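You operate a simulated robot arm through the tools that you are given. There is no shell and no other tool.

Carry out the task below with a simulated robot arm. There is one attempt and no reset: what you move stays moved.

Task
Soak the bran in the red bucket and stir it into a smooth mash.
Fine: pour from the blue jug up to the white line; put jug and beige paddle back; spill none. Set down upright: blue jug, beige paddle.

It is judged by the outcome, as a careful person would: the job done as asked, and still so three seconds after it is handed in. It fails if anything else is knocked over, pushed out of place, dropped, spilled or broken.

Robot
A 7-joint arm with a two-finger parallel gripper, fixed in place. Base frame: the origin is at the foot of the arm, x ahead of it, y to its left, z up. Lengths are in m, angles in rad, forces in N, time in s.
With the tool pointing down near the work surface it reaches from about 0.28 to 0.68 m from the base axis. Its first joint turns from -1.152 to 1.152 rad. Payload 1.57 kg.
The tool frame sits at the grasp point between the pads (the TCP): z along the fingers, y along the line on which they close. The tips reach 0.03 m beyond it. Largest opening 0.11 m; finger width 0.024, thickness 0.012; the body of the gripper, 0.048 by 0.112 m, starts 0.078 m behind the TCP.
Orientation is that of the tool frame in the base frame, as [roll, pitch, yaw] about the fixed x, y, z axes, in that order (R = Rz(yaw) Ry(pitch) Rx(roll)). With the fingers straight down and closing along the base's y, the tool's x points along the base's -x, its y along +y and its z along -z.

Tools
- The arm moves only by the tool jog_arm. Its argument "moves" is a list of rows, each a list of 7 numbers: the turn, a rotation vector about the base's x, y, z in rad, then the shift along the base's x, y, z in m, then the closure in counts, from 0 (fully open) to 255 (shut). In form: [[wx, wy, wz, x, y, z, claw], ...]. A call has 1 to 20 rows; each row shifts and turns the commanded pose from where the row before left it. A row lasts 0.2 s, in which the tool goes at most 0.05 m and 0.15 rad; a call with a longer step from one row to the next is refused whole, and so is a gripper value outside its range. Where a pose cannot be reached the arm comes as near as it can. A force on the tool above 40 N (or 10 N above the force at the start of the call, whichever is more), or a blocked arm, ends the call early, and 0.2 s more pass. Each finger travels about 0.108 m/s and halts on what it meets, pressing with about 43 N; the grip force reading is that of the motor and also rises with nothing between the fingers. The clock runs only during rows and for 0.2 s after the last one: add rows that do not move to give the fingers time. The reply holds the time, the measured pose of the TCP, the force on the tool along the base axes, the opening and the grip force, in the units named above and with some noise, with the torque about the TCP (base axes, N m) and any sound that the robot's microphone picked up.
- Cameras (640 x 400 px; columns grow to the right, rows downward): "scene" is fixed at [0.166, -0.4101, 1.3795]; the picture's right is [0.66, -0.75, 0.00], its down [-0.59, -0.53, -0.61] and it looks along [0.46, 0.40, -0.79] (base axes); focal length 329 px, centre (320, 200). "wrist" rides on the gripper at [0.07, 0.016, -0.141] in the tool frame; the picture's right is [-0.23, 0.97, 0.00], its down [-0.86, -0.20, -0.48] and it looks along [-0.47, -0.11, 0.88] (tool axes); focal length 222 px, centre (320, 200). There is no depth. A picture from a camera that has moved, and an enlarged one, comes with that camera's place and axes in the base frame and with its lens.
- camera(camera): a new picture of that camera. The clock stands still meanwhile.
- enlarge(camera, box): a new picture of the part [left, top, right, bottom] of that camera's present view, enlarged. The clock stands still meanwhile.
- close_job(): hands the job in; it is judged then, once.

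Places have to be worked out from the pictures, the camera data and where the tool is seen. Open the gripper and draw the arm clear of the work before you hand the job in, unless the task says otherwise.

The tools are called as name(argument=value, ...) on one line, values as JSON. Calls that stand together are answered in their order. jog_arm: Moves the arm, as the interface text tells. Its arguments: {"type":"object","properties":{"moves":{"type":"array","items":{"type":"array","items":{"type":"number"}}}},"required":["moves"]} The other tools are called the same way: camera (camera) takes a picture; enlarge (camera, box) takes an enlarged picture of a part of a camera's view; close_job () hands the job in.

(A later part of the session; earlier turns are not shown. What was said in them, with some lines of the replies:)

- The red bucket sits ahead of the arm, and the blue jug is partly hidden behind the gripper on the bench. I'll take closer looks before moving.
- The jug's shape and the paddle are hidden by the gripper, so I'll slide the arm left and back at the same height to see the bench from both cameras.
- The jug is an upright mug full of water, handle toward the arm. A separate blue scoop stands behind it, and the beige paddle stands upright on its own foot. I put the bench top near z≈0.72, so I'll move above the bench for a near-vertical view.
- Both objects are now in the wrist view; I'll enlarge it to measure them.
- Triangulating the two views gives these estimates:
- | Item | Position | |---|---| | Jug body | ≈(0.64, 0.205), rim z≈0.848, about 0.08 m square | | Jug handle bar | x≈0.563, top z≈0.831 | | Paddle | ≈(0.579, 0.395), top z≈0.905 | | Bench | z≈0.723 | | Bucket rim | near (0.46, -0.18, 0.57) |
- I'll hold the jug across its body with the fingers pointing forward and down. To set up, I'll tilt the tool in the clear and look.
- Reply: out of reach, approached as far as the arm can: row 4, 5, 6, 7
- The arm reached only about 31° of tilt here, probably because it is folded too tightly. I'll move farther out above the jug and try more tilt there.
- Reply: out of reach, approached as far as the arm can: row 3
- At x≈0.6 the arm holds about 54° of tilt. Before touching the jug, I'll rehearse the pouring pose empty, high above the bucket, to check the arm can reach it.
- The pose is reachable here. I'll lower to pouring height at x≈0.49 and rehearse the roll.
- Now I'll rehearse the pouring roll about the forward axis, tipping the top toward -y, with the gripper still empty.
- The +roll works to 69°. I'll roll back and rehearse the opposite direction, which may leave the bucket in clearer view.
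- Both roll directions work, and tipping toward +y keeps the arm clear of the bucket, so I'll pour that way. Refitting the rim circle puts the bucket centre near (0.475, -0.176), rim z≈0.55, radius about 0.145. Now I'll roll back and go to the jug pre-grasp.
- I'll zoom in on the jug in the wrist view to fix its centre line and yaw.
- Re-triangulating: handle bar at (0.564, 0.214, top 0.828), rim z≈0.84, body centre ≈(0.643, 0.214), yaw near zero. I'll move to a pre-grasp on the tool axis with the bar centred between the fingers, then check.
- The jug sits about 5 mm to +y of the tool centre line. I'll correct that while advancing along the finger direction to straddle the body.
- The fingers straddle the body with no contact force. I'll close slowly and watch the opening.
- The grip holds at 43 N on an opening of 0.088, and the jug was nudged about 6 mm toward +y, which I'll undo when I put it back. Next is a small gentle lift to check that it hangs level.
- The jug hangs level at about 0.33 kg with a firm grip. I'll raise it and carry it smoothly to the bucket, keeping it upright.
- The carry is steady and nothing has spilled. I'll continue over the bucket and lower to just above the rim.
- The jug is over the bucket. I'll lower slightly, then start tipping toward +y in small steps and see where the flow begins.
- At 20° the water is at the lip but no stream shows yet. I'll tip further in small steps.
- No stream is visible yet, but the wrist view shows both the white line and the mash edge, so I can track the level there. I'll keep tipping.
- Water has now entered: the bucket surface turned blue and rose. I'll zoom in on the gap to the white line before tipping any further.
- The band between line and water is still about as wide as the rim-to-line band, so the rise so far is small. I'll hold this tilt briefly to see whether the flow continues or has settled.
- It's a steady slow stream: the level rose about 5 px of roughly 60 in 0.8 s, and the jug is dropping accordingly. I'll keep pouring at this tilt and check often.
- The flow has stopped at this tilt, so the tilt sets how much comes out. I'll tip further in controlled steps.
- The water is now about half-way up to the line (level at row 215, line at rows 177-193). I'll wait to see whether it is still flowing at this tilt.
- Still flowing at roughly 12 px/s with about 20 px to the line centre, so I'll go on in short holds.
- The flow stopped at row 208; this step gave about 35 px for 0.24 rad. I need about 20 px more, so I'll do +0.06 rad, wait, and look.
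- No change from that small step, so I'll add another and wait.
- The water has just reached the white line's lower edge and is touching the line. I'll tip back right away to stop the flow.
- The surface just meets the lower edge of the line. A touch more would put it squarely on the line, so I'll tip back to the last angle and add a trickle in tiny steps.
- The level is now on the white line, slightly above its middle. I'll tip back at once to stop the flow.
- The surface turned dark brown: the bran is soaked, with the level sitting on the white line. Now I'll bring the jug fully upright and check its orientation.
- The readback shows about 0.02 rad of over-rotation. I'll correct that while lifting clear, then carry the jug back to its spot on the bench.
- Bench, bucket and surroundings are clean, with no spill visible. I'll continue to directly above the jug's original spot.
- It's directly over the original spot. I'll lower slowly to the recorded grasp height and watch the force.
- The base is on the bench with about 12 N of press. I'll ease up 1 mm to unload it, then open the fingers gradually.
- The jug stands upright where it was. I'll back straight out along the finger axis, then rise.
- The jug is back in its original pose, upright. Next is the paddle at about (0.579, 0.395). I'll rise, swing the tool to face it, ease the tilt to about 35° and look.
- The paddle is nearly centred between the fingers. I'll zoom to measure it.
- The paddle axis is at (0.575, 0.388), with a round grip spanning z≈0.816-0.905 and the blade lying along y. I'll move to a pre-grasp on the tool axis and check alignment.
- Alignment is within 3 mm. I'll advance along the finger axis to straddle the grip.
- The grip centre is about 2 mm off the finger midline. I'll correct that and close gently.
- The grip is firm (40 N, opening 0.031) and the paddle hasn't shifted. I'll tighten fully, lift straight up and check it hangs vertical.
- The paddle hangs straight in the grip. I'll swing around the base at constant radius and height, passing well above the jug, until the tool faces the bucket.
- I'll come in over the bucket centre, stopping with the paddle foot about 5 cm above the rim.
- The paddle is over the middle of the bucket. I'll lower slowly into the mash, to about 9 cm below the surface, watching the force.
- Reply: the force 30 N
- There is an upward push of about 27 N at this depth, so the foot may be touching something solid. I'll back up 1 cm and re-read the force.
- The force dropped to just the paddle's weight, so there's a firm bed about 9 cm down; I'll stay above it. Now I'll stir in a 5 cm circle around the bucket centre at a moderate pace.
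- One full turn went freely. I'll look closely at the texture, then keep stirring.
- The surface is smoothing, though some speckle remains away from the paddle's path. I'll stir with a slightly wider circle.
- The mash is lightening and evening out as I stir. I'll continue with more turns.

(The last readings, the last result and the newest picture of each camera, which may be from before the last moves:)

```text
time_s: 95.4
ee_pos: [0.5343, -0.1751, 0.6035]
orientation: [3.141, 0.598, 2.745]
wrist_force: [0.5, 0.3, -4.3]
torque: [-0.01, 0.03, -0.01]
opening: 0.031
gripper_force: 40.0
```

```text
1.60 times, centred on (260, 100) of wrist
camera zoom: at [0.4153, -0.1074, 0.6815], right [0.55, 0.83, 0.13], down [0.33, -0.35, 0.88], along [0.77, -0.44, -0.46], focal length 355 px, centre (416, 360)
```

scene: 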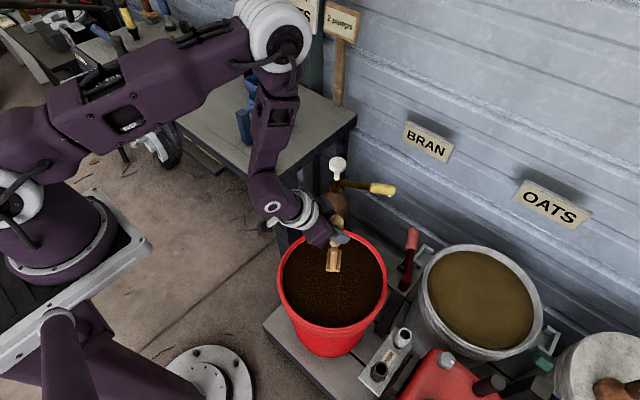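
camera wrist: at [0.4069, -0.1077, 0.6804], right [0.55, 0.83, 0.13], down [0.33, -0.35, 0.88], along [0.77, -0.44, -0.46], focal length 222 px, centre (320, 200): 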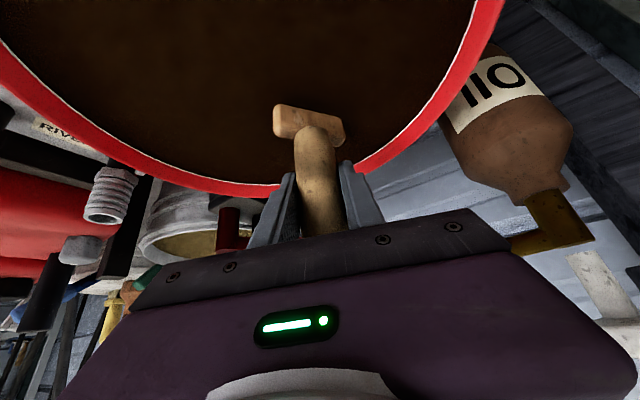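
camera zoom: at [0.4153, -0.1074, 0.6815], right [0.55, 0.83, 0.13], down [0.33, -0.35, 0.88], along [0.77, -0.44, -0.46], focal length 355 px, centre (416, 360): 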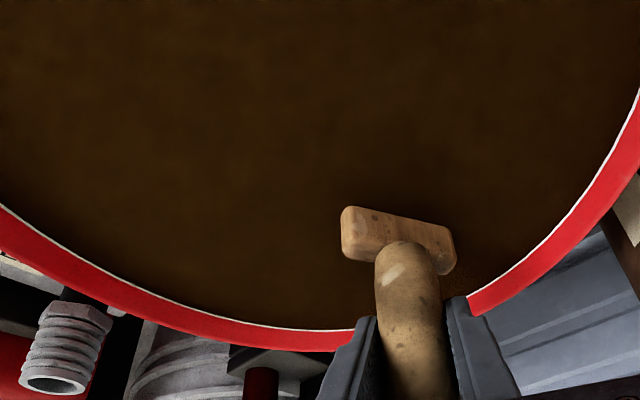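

The colour and texture look uniform now. I'll do one inner and one outer pass so the middle and edges are mixed too.

jog_arm(moves=[[0, 0, 0, -0.015, 0, 0, 255], [0, 0, 0, -0.012, 0, 0, 255], [0, 0, 0, -0.004, 0.015, 0, 255], [0, 0, 0, -0.011, 0.011, 0, 255], [0, 0, 0, -0.015, 0.004, 0, 255], [0, 0, 0, -0.015, -0.004, 0, 255], [0, 0, 0, -0.011, -0.011, 0, 255], [0, 0, 0, -0.004, -0.015, 0, 255], [0, 0, 0, 0.004, -0.015, 0, 255], [0, 0, 0, 0.011, -0.011, 0, 255], [0, 0, 0, 0.015, -0.004, 0, 255], [0, 0, 0, 0.015, 0.004, 0, 255], [0, 0, 0, 0.011, 0.011, 0, 255], [0, 0, 0, 0.004, 0.015, 0, 255], [0, 0, 0, 0.02, 0, 0, 255], [0, 0, 0, 0.018, 0, 0, 255]])

jog_arm(moves=[[0, 0, 0, -0.00518, 0.026, 0, 255], [0, 0, 0, -0.01474, 0.02206, 0, 255], [0, 0, 0, -0.02206, 0.01474, 0, 255], [0, 0, 0, -0.026, 0.00518, 0, 255], [0, 0, 0, -0.026, -0.00518, 0, 255], [0, 0, 0, -0.02206, -0.01474, 0, 255], [0, 0, 0, -0.01474, -0.02206, 0, 255], [0, 0, 0, -0.00518, -0.026, 0, 255], [0, 0, 0, 0.00518, -0.026, 0, 255], [0, 0, 0, 0.01474, -0.02206, 0, 255], [0, 0, 0, 0.02206, -0.01474, 0, 255], [0, 0, 0, 0.026, -0.00518, 0, 255], [0, 0, 0, 0.026, 0.00518, 0, 255], [0, 0, 0, 0.02206, 0.01474, 0, 255], [0, 0, 0, 0.01474, 0.02206, 0, 255], [0, 0, 0, 0.00518, 0.026, 0, 255]])

enlarge(camera="scene", box=[270, 220, 400, 340])

enlarge(camera="wrist", box=[60, 0, 460, 200])

```text
time_s: 98.8
ee_pos: [0.5487, -0.1734, 0.6035]
orientation: [3.141, 0.599, 2.746]
wrist_force: [-0.4, 0.9, -3.2]
torque: [-0.04, 0.02, -0.01]
opening: 0.0308
gripper_force: 39.7
```

```text
time_s: 102.2
ee_pos: [0.5504, -0.1718, 0.6032]
orientation: [-3.14, 0.599, 2.745]
wrist_force: [0.4, 0.7, -3.0]
torque: [-0.01, -0.01, -0.04]
opening: 0.031
gripper_force: 40.1
```

```text
3.33 times, centred on (335, 280) of scene
camera zoom: at [0.1661, -0.4101, 1.3795], right [0.66, -0.75, 0.0], down [-0.59, -0.53, -0.61], along [0.46, 0.4, -0.79], focal length 1097 px, centre (270, -67)
```

zoom: 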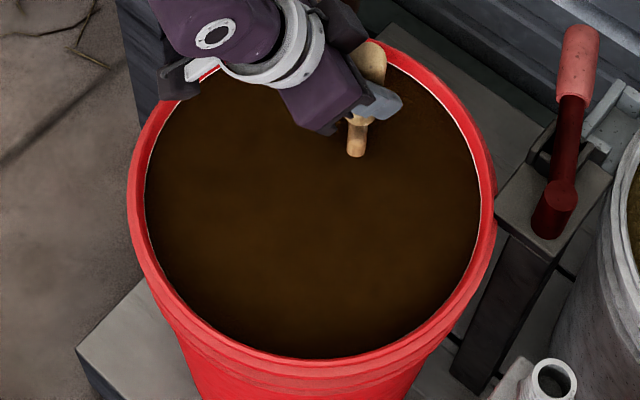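

```text
1.60 times, centred on (260, 100) of wrist
camera zoom: at [0.4298, -0.1042, 0.6808], right [0.55, 0.83, 0.13], down [0.33, -0.35, 0.88], along [0.77, -0.44, -0.46], focal length 355 px, centre (416, 360)
```

zoom: 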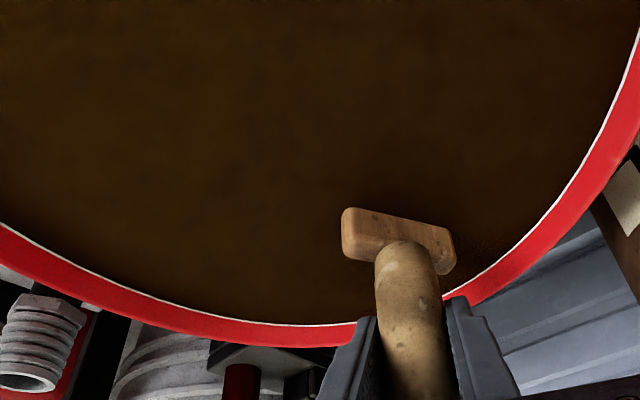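

The mash is now a uniform smooth brown and extra stirring changes nothing. I'll bring the paddle to the centre, lift it slowly and pause above the bucket so it can drip.

jog_arm(moves=[[0, 0, 0, -0.02, -0.002, 0, 255], [0, 0, 0, -0.025, -0.002, 0, 255], [0, 0, 0, -0.022, -0.002, 0, 255], [0, 0, 0, 0, 0, 0.01, 255], [0, 0, 0, 0, 0, 0.015, 255], [0, 0, 0, 0, 0, 0.018, 255], [0, 0, 0, 0, 0, 0.018, 255], [0, 0, 0, 0, 0, 0.018, 255], [0, 0, 0, 0, 0, 0.018, 255], [0, 0, 0, 0, 0, 0.018, 255], [0, 0, 0, 0, 0, 0.018, 255], [0, 0, 0, 0, 0, 0.018, 255], [0, 0, 0, 0, 0, 0.01, 255], [0, 0, 0, 0, 0, 0, 255], [0, 0, 0, 0, 0, 0, 255], [0, 0, 0, 0, 0, 0, 255], [0, 0, 0, 0, 0, 0, 255], [0, 0, 0, 0, 0, 0, 255]])

enlarge(camera="scene", box=[260, 190, 410, 340])

camera(camera="wrist")

```text
time_s: 106.0
ee_pos: [0.479, -0.1806, 0.7642]
orientation: [3.142, 0.599, 2.746]
wrist_force: [-0.3, -0.1, -3.0]
torque: [0.03, 0.0, -0.02]
opening: 0.0309
gripper_force: 40.0
```

```text
2.67 times, centred on (335, 265) of scene
camera zoom: at [0.1661, -0.4101, 1.3795], right [0.66, -0.75, 0.0], down [-0.59, -0.53, -0.61], along [0.46, 0.4, -0.79], focal length 878 px, centre (280, 27)
```

zoom: 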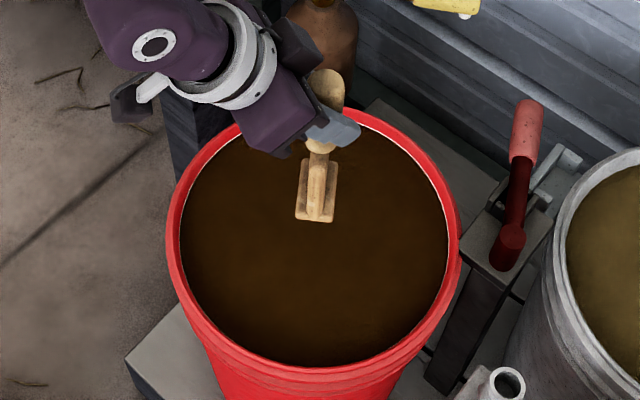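

```text
taken
camera wrist: at [0.3593, -0.1127, 0.842], right [0.55, 0.83, 0.13], down [0.33, -0.35, 0.88], along [0.77, -0.44, -0.46], focal length 222 px, centre (320, 200)
```

wrist: 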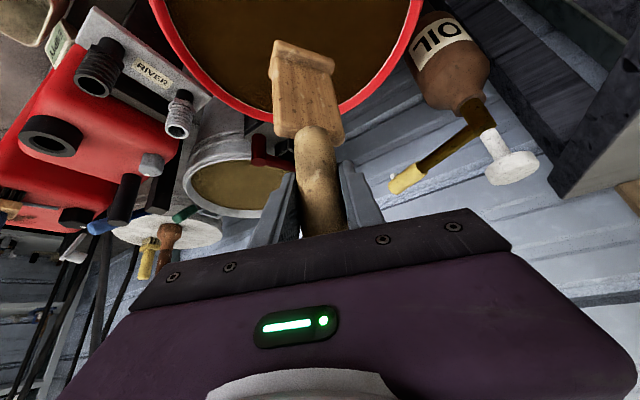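

The paddle came out clean with its grip unchanged. I'll retrace the carry path back up and around to the bench.

jog_arm(moves=[[0, 0, 0, 0.005, -0.002, 0.02, 255], [0, 0, 0, 0.011, -0.004, 0.03, 255], [0, 0, 0, 0.011, -0.004, 0.03, 255], [0, 0, 0, 0.011, -0.004, 0.03, 255], [0, 0, 0, 0.011, -0.004, 0.03, 255], [0, 0, 0, 0.011, -0.004, 0.03, 255], [0, 0, 0, 0.011, -0.004, 0.03, 255], [0, 0, 0, 0.011, -0.004, 0.03, 255], [0, 0, 0, 0.011, -0.004, 0.03, 255], [0, 0, 0, 0.006, -0.0013, 0.0067, 255], [0, 0, 0, 0, 0, 0, 255]])

jog_arm(moves=[[0, 0, 0.063, 0.0125, 0.037, 0, 255], [0, 0, 0.063, 0.0101, 0.0378, 0, 255], [0, 0, 0.063, 0.0077, 0.0382, 0, 255], [0, 0, 0.063, 0.0052, 0.0387, 0, 255], [0, 0, 0.063, 0.0029, 0.039, 0, 255], [0, 0, 0.063, 0.0003, 0.039, 0, 255], [0, 0, 0.063, -0.002, 0.039, 0, 255], [0, 0, 0.063, -0.0046, 0.0388, 0, 255], [0, 0, 0.063, -0.007, 0.0385, 0, 255], [0, 0, 0.063, -0.0093, 0.0379, 0, 255], [0, 0, 0.063, -0.0118, 0.0372, 0, 255], [0, 0, 0.063, -0.014, 0.0364, 0, 255], [0, 0, 0.063, -0.0164, 0.0355, 0, 255], [0, 0, 0.063, -0.0186, 0.0344, 0, 255], [0, 0, 0.063, -0.0206, 0.0332, 0, 255], [0, 0, 0, 0, 0, 0, 255]])

camera(camera="scene")

camera(camera="wrist")

```text
time_s: 108.4
ee_pos: [0.5811, -0.2178, 1.0319]
orientation: [-3.141, 0.599, 2.746]
wrist_force: [-0.4, -0.3, -3.7]
torque: [0.01, 0.02, 0.03]
opening: 0.0313
gripper_force: 40.6
```

```text
time_s: 111.8
ee_pos: [0.5119, 0.3463, 1.0313]
orientation: [3.141, 0.599, -2.592]
wrist_force: [0.7, 0.6, -2.9]
torque: [-0.01, 0.01, -0.01]
opening: 0.0311
gripper_force: 39.8
```

```text
taken
```

scene: 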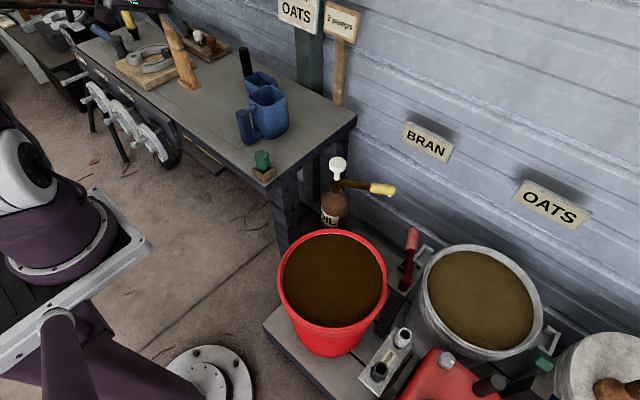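

```text
taken
camera wrist: at [0.3869, 0.2892, 1.1096], right [-0.35, 0.93, 0.13], down [0.48, 0.06, 0.88], along [0.81, 0.37, -0.46], focal length 222 px, centre (320, 200)
```

wrist: 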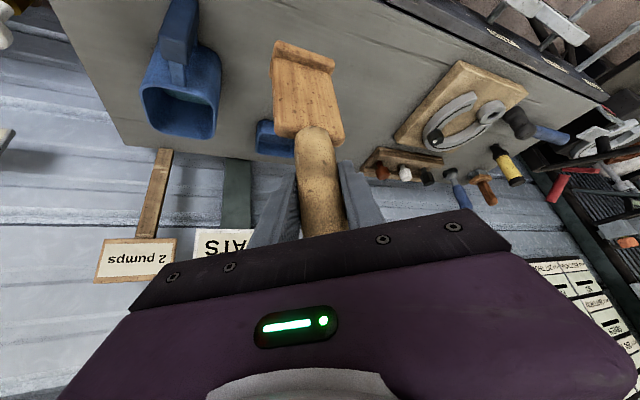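

I'll take a clear look at the bucket while the view is unobstructed.

enlarge(camera="scene", box=[265, 220, 400, 340])

enlarge(camera="scene", box=[300, 222, 364, 262])

```text
3.33 times, centred on (332, 280) of scene
camera zoom: at [0.1661, -0.41, 1.3795], right [0.66, -0.75, 0.0], down [-0.59, -0.53, -0.61], along [0.46, 0.4, -0.79], focal length 1097 px, centre (278, -67)
```

zoom: 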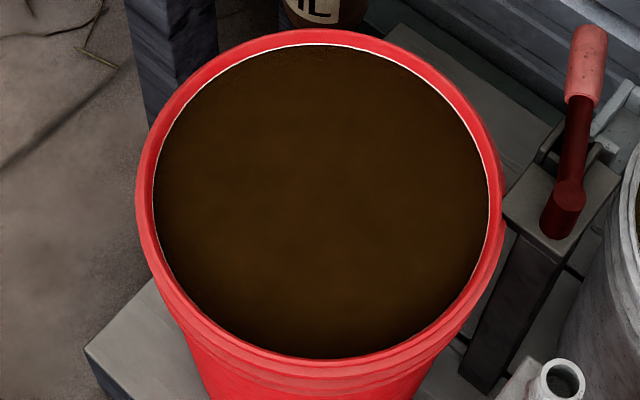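

```text
10.00 times, centred on (332, 242) of scene
camera zoom: at [0.1661, -0.41, 1.3795], right [0.66, -0.75, 0.0], down [-0.59, -0.53, -0.61], along [0.46, 0.4, -0.79], focal length 3292 px, centre (200, -220)
```

zoom: 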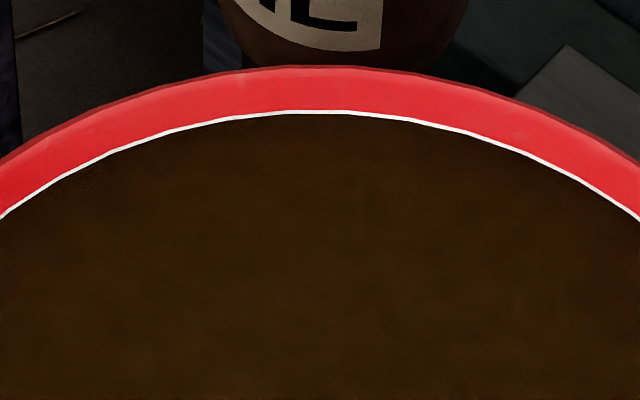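

The mash is smooth and the level is still on the line. I'll move the paddle over its original spot and descend part-way.

jog_arm(moves=[[0, 0, 0, 0.0131, 0.0078, -0.015, 255], [0, 0, 0, 0.0131, 0.0078, -0.022, 255], [0, 0, 0, 0.0131, 0.0078, -0.022, 255], [0, 0, 0, 0.0131, 0.0078, -0.022, 255], [0, 0, 0, 0.0131, 0.0078, -0.022, 255], [0, 0, 0, 0, 0, -0.018, 255], [0, 0, 0, 0, 0, -0.01, 255], [0, 0, 0, 0, 0, 0, 255]])

enlarge(camera="scene", box=[150, 30, 270, 130])

camera(camera="wrist")

```text
time_s: 113.6
ee_pos: [0.5802, 0.3822, 0.9002]
orientation: [-3.141, 0.6, -2.593]
wrist_force: [0.6, 0.1, -3.5]
torque: [0.03, 0.0, -0.01]
opening: 0.0311
gripper_force: 39.9
```

```text
4.00 times, centred on (210, 80) of scene
camera zoom: at [0.1661, -0.4101, 1.3795], right [0.66, -0.75, 0.0], down [-0.59, -0.53, -0.61], along [0.46, 0.4, -0.79], focal length 1317 px, centre (760, 680)
```

zoom: 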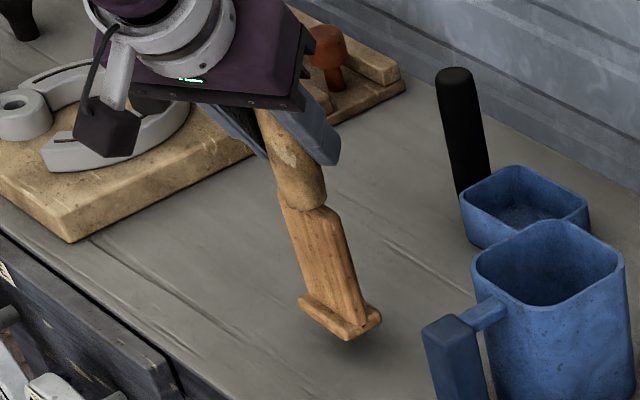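

```text
taken
camera wrist: at [0.4534, 0.3244, 0.9781], right [-0.35, 0.93, 0.13], down [0.48, 0.06, 0.88], along [0.81, 0.37, -0.46], focal length 222 px, centre (320, 200)
```

wrist: 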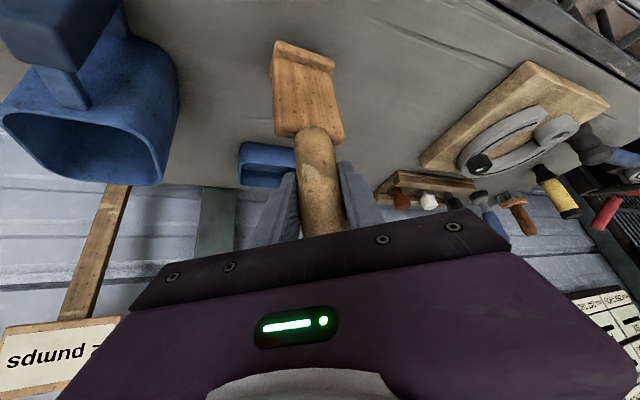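

It's within 4 mm of the original spot. I'll correct that and lower gently until the foot touches.

jog_arm(moves=[[0, 0, 0, -0.0015, 0.0016, -0.006, 255], [0, 0, 0, -0.0015, 0.0016, -0.008, 255], [0, 0, 0, 0, 0, -0.006, 255], [0, 0, 0, 0, 0, -0.004, 255], [0, 0, 0, 0, 0, -0.002, 255], [0, 0, 0, 0, 0, 0, 255]])

enlarge(camera="scene", box=[190, 70, 250, 130])

```text
time_s: 115.0
ee_pos: [0.5764, 0.3862, 0.8753]
orientation: [-3.141, 0.599, -2.591]
wrist_force: [-0.3, -0.1, -3.5]
torque: [0.03, -0.01, 0.03]
opening: 0.0313
gripper_force: 40.5
```

```text
6.67 times, centred on (220, 100) of scene
camera zoom: at [0.1661, -0.4101, 1.3795], right [0.66, -0.75, 0.0], down [-0.59, -0.53, -0.61], along [0.46, 0.4, -0.79], focal length 2195 px, centre (987, 867)
```

zoom: 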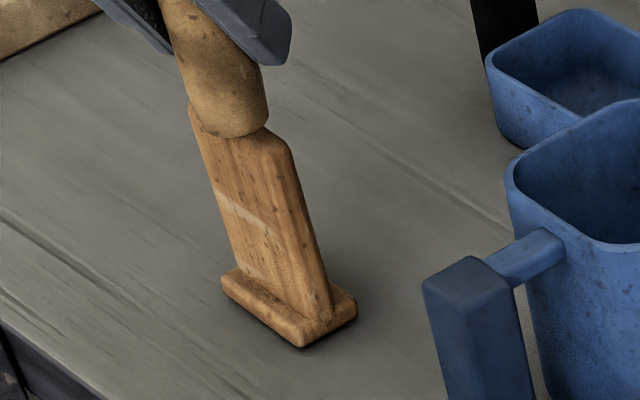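

Still hovering about 3-4 mm above the bench. I'll go down in 1 mm steps until the force shows contact.

jog_arm(moves=[[0, 0, 0, 0, 0, -0.001, 255], [0, 0, 0, 0, 0, -0.001, 255], [0, 0, 0, 0, 0, -0.001, 255], [0, 0, 0, 0, 0, 0, 255]])

```text
time_s: 116.0
ee_pos: [0.5778, 0.3872, 0.8726]
orientation: [3.141, 0.602, -2.59]
wrist_force: [-6.1, -5.4, 18.8]
torque: [-0.16, 0.57, 0.09]
opening: 0.0309
gripper_force: 40.2
```

The foot is on the bench with light press. I'll ease up 1 mm to unload it.

jog_arm(moves=[[0, 0, 0, 0, 0, 0.001, 255], [0, 0, 0, 0, 0, 0, 255]])

enlarge(camera="scene", box=[190, 70, 250, 130])

```text
time_s: 116.6
ee_pos: [0.5766, 0.3864, 0.8723]
orientation: [-3.141, 0.6, -2.59]
wrist_force: [0.8, 2.7, 3.8]
torque: [0.68, -0.3, 0.01]
opening: 0.0311
gripper_force: 39.9
```

```text
6.67 times, centred on (220, 100) of scene
camera zoom: at [0.166, -0.4101, 1.3795], right [0.66, -0.75, 0.0], down [-0.59, -0.53, -0.61], along [0.46, 0.4, -0.79], focal length 2195 px, centre (987, 867)
```

zoom: 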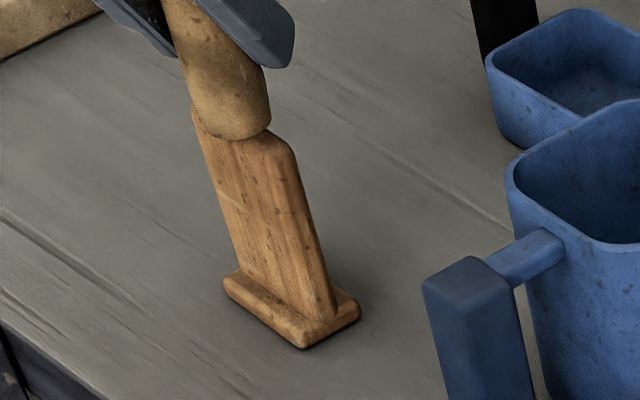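

The foot sits flat with only light load. I'll open the fingers gradually so it is left standing upright.

jog_arm(moves=[[0, 0, 0, 0, 0, 0, 190], [0, 0, 0, 0, 0, 0, 180], [0, 0, 0, 0, 0, 0, 172], [0, 0, 0, 0, 0, 0, 164], [0, 0, 0, 0, 0, 0, 140], [0, 0, 0, 0, 0, 0, 90], [0, 0, 0, 0, 0, 0, 40], [0, 0, 0, 0, 0, 0, 0], [0, 0, 0, 0, 0, 0, 0]])

enlarge(camera="scene", box=[150, 30, 270, 130])

camera(camera="wrist")

```text
time_s: 118.6
ee_pos: [0.5768, 0.3858, 0.8724]
orientation: [3.141, 0.599, -2.589]
wrist_force: [-0.4, 0.9, -0.4]
torque: [-0.04, 0.0, 0.0]
opening: 0.1101
gripper_force: 0.1
```

```text
4.00 times, centred on (210, 80) of scene
camera zoom: at [0.166, -0.4101, 1.3795], right [0.66, -0.75, 0.0], down [-0.59, -0.53, -0.61], along [0.46, 0.4, -0.79], focal length 1317 px, centre (760, 680)
```

zoom: 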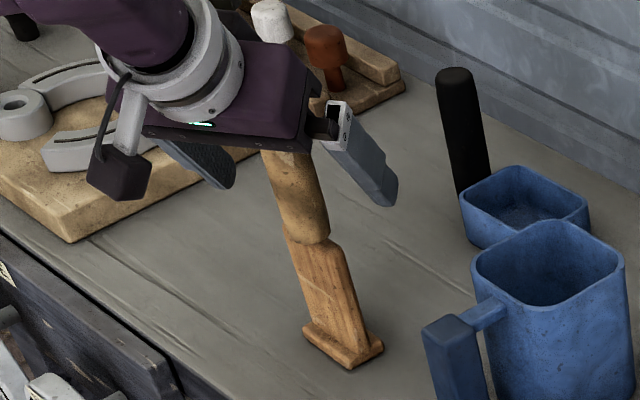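

```text
taken
camera wrist: at [0.4515, 0.3282, 0.9503], right [-0.35, 0.93, 0.13], down [0.48, 0.06, 0.88], along [0.81, 0.37, -0.46], focal length 222 px, centre (320, 200)
```

wrist: 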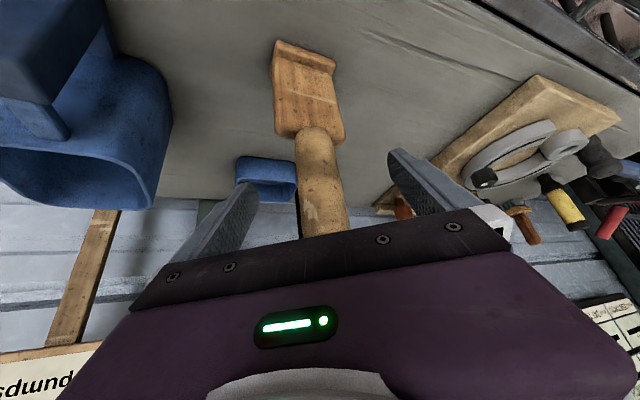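

The paddle stands upright on its own in its original spot. I'll back out along the finger axis and draw the arm clear.

jog_arm(moves=[[0, 0, 0, -0.0048, -0.003, 0.0083, 0], [0, 0, 0, -0.0096, -0.0059, 0.0165, 0], [0, 0, 0, -0.0096, -0.0059, 0.0165, 0], [0, 0, 0, -0.0096, -0.0059, 0.0165, 0], [0, 0, 0, -0.0096, -0.0059, 0.0165, 0], [0, 0, 0, -0.0096, -0.0059, 0.0165, 0], [0, 0, 0, -0.0096, -0.0059, 0.0165, 0], [0, 0, 0, -0.0096, -0.0059, 0.0165, 0], [0, 0, 0, -0.005, -0.01, 0.02, 0], [0, 0, 0, 0, -0.02, 0.01, 0], [0, 0, 0, 0, 0, 0, 0]])

camera(camera="scene")

camera(camera="wrist")

enlarge(camera="scene", box=[170, 45, 310, 155])

enlarge(camera="scene", box=[240, 210, 430, 370])

```text
time_s: 121.0
ee_pos: [0.5007, 0.312, 1.0276]
orientation: [3.141, 0.598, -2.593]
wrist_force: [0.8, -0.5, -0.4]
torque: [-0.01, -0.02, 0.0]
opening: 0.1101
gripper_force: 0.1
```

```text
taken
```

scene: 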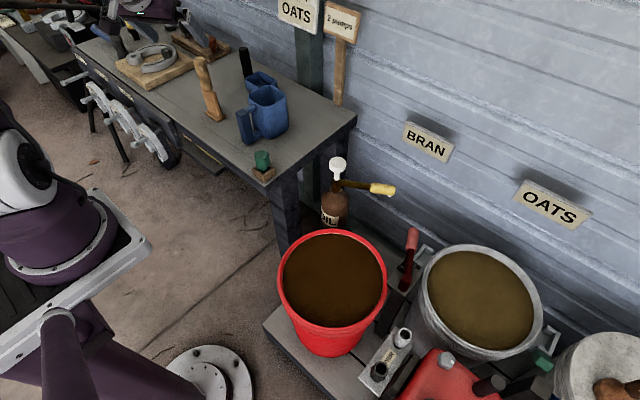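

```text
taken
camera wrist: at [0.3746, 0.2534, 1.1047], right [-0.35, 0.93, 0.13], down [0.48, 0.06, 0.88], along [0.81, 0.37, -0.46], focal length 222 px, centre (320, 200)
```

wrist: 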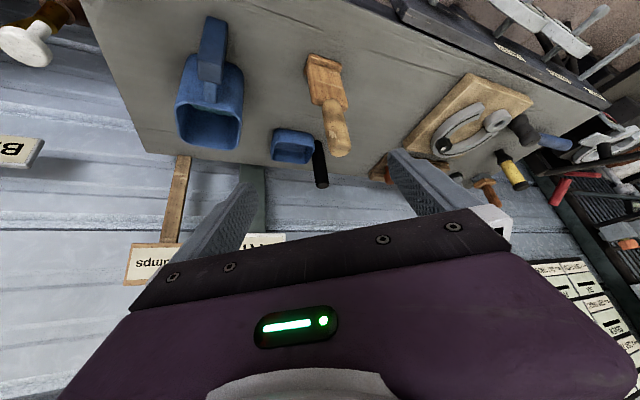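

```text
3.64 times, centred on (240, 100) of scene
camera zoom: at [0.166, -0.4101, 1.3795], right [0.66, -0.75, 0.0], down [-0.59, -0.53, -0.61], along [0.46, 0.4, -0.79], focal length 1197 px, centre (611, 564)
```

zoom: 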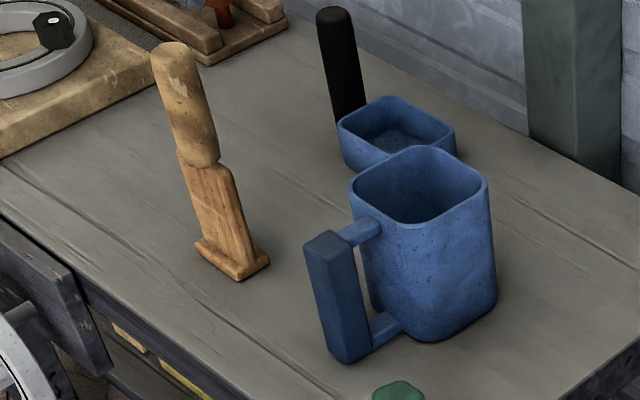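

```text
2.50 times, centred on (335, 290) of scene
camera zoom: at [0.166, -0.4101, 1.3795], right [0.66, -0.75, 0.0], down [-0.59, -0.53, -0.61], along [0.46, 0.4, -0.79], focal length 823 px, centre (282, -25)
```

zoom: 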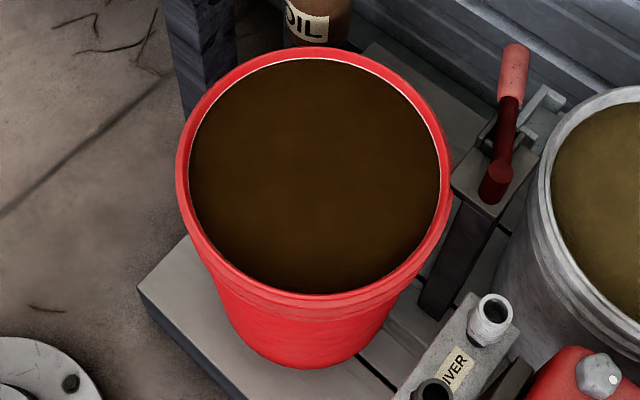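

Jug and paddle stand upright in their places, the mash is smooth at the white line, and there is no spill. I'll draw the arm further back before handing in.

jog_arm(moves=[[-0.0627, 0.1023, 0, -0.015, -0.02, 0.008, 0], [-0.0627, 0.1023, 0, -0.015, -0.02, 0.005, 0], [-0.0627, 0.1023, 0, -0.015, -0.02, 0.003, 0], [-0.0627, 0.1023, 0, -0.015, -0.025, 0, 0], [-0.0627, 0.1023, 0, -0.015, -0.03, 0, 0], [0, 0, -0.05, -0.005, -0.04, 0, 0], [0, 0, -0.1, -0.005, -0.04, 0, 0], [0, 0, -0.1, 0, -0.04, 0, 0], [0, 0, -0.1, 0, -0.04, 0, 0], [0, 0, 0, 0, 0, 0, 0]])

camera(camera="scene")

camera(camera="wrist")

```text
time_s: 123.2
ee_pos: [0.4185, 0.0356, 1.0428]
orientation: [-3.142, 0.0, -2.943]
wrist_force: [0.6, 0.4, 0.1]
torque: [0.02, 0.0, 0.0]
opening: 0.1097
gripper_force: 0.0
```

```text
taken
```

scene: 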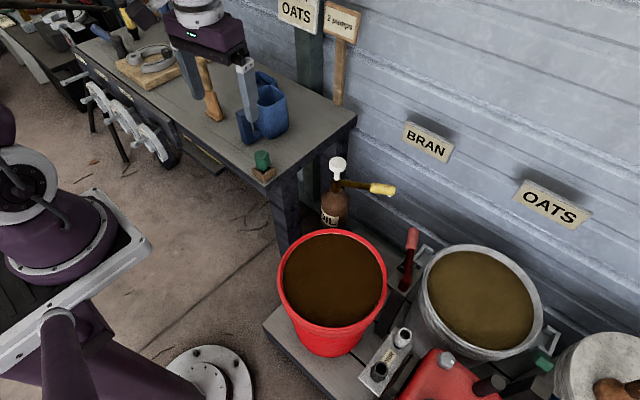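

```text
taken
camera wrist: at [0.3474, 0.0377, 1.1848], right [0.03, 1.0, 0.0], down [0.88, -0.03, 0.48], along [0.48, -0.02, -0.88], focal length 222 px, centre (320, 200)
```

wrist: 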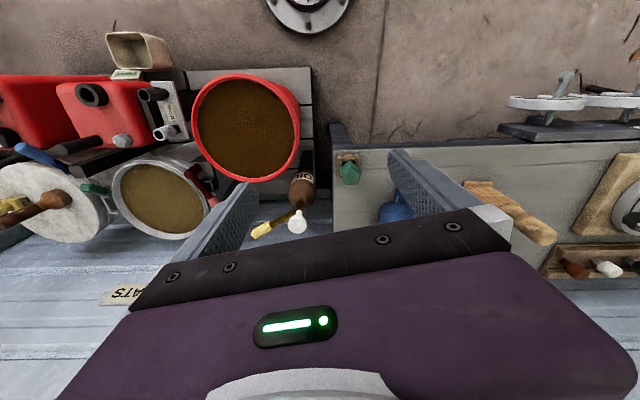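

From this angle the mash shows some texture, so I'll check it closely before handing in.

enlarge(camera="wrist", box=[180, 65, 310, 190])

enlarge(camera="wrist", box=[215, 90, 275, 140])

enlarge(camera="wrist", box=[105, 150, 215, 245])

enlarge(camera="scene", box=[290, 240, 375, 320])

```text
3.20 times, centred on (245, 128) of wrist
camera zoom: at [0.3474, 0.0377, 1.1848], right [0.03, 1.0, 0.0], down [0.88, -0.03, 0.48], along [0.48, -0.02, -0.88], focal length 711 px, centre (560, 432)
```

zoom: 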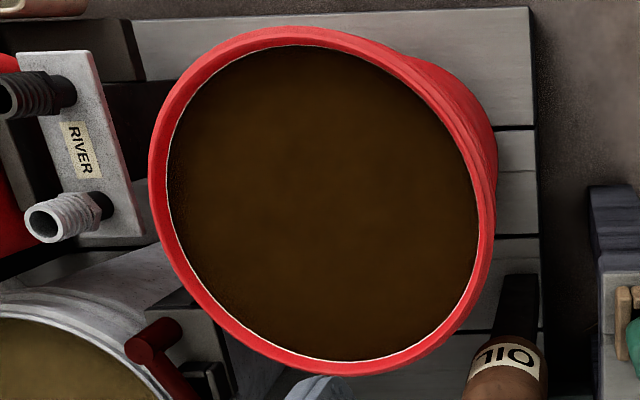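

```text
8.00 times, centred on (245, 115) of wrist
camera zoom: at [0.3474, 0.0377, 1.1848], right [0.03, 1.0, 0.0], down [0.88, -0.03, 0.48], along [0.48, -0.02, -0.88], focal length 1777 px, centre (920, 880)
```

zoom: 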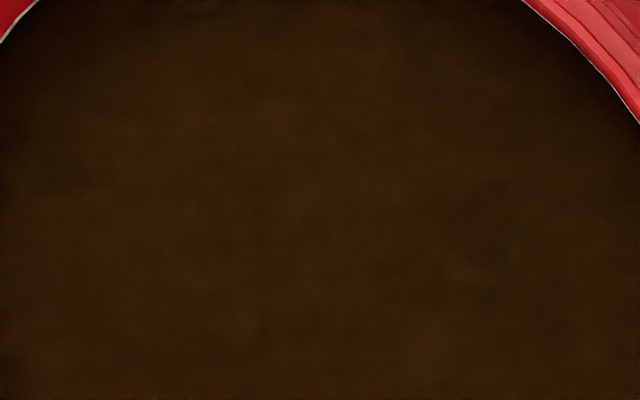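

```text
4.21 times, centred on (160, 198) of wrist
camera zoom: at [0.3474, 0.0377, 1.1848], right [0.03, 1.0, 0.0], down [0.88, -0.03, 0.48], along [0.48, -0.02, -0.88], focal length 935 px, centre (994, 210)
```

zoom: 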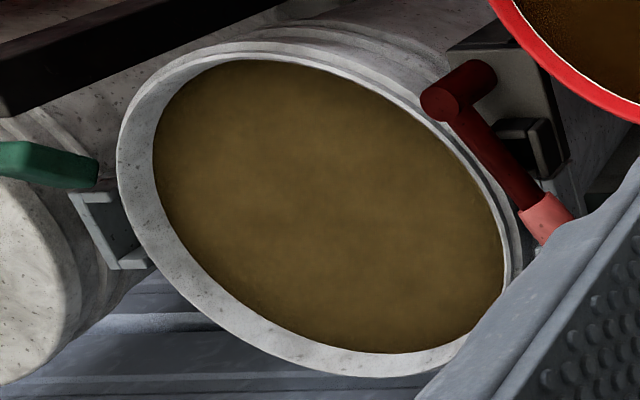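

```text
5.00 times, centred on (332, 280) of scene
camera zoom: at [0.166, -0.4101, 1.3795], right [0.66, -0.75, 0.0], down [-0.59, -0.53, -0.61], along [0.46, 0.4, -0.79], focal length 1646 px, centre (258, -200)
```

zoom: 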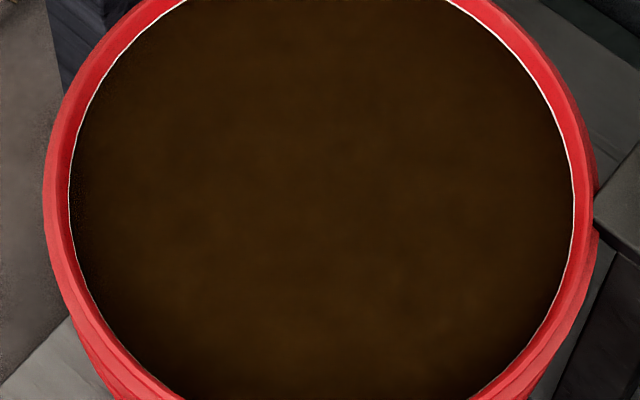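

Up close the surface is uniform and smooth; the speckle was only a low-resolution artefact, and the colour stopped changing well before I finished stirring. Jug and paddle are upright in place, the level sits on the white line, the gripper is open and the arm is clear, so I'm handing in.

close_job()

```text
The job is handed in.
```

The bran in the red bucket is soaked to the white line and stirred to a smooth mash. I saw no spill, and I've handed the job in without seeing the verdict.

- **Water:** I poured from the blue jug in small steps. The surface ended within the white line, near its upper edge, and stayed there after stirring.
- **Stirring:** I made about seven turns with the beige paddle at several radii. The colour evened out after two and stopped changing. About 9 cm below the surface the paddle touched a firm bed once, with about 27 N, so I stirred just above it.
- **Put back:** The jug and paddle are both standing upright in their original spots, within a few millimetres. The jug still holds some water.
- **Arm:** The gripper is open and the arm is clear of the work. Nothing else looked knocked or moved.
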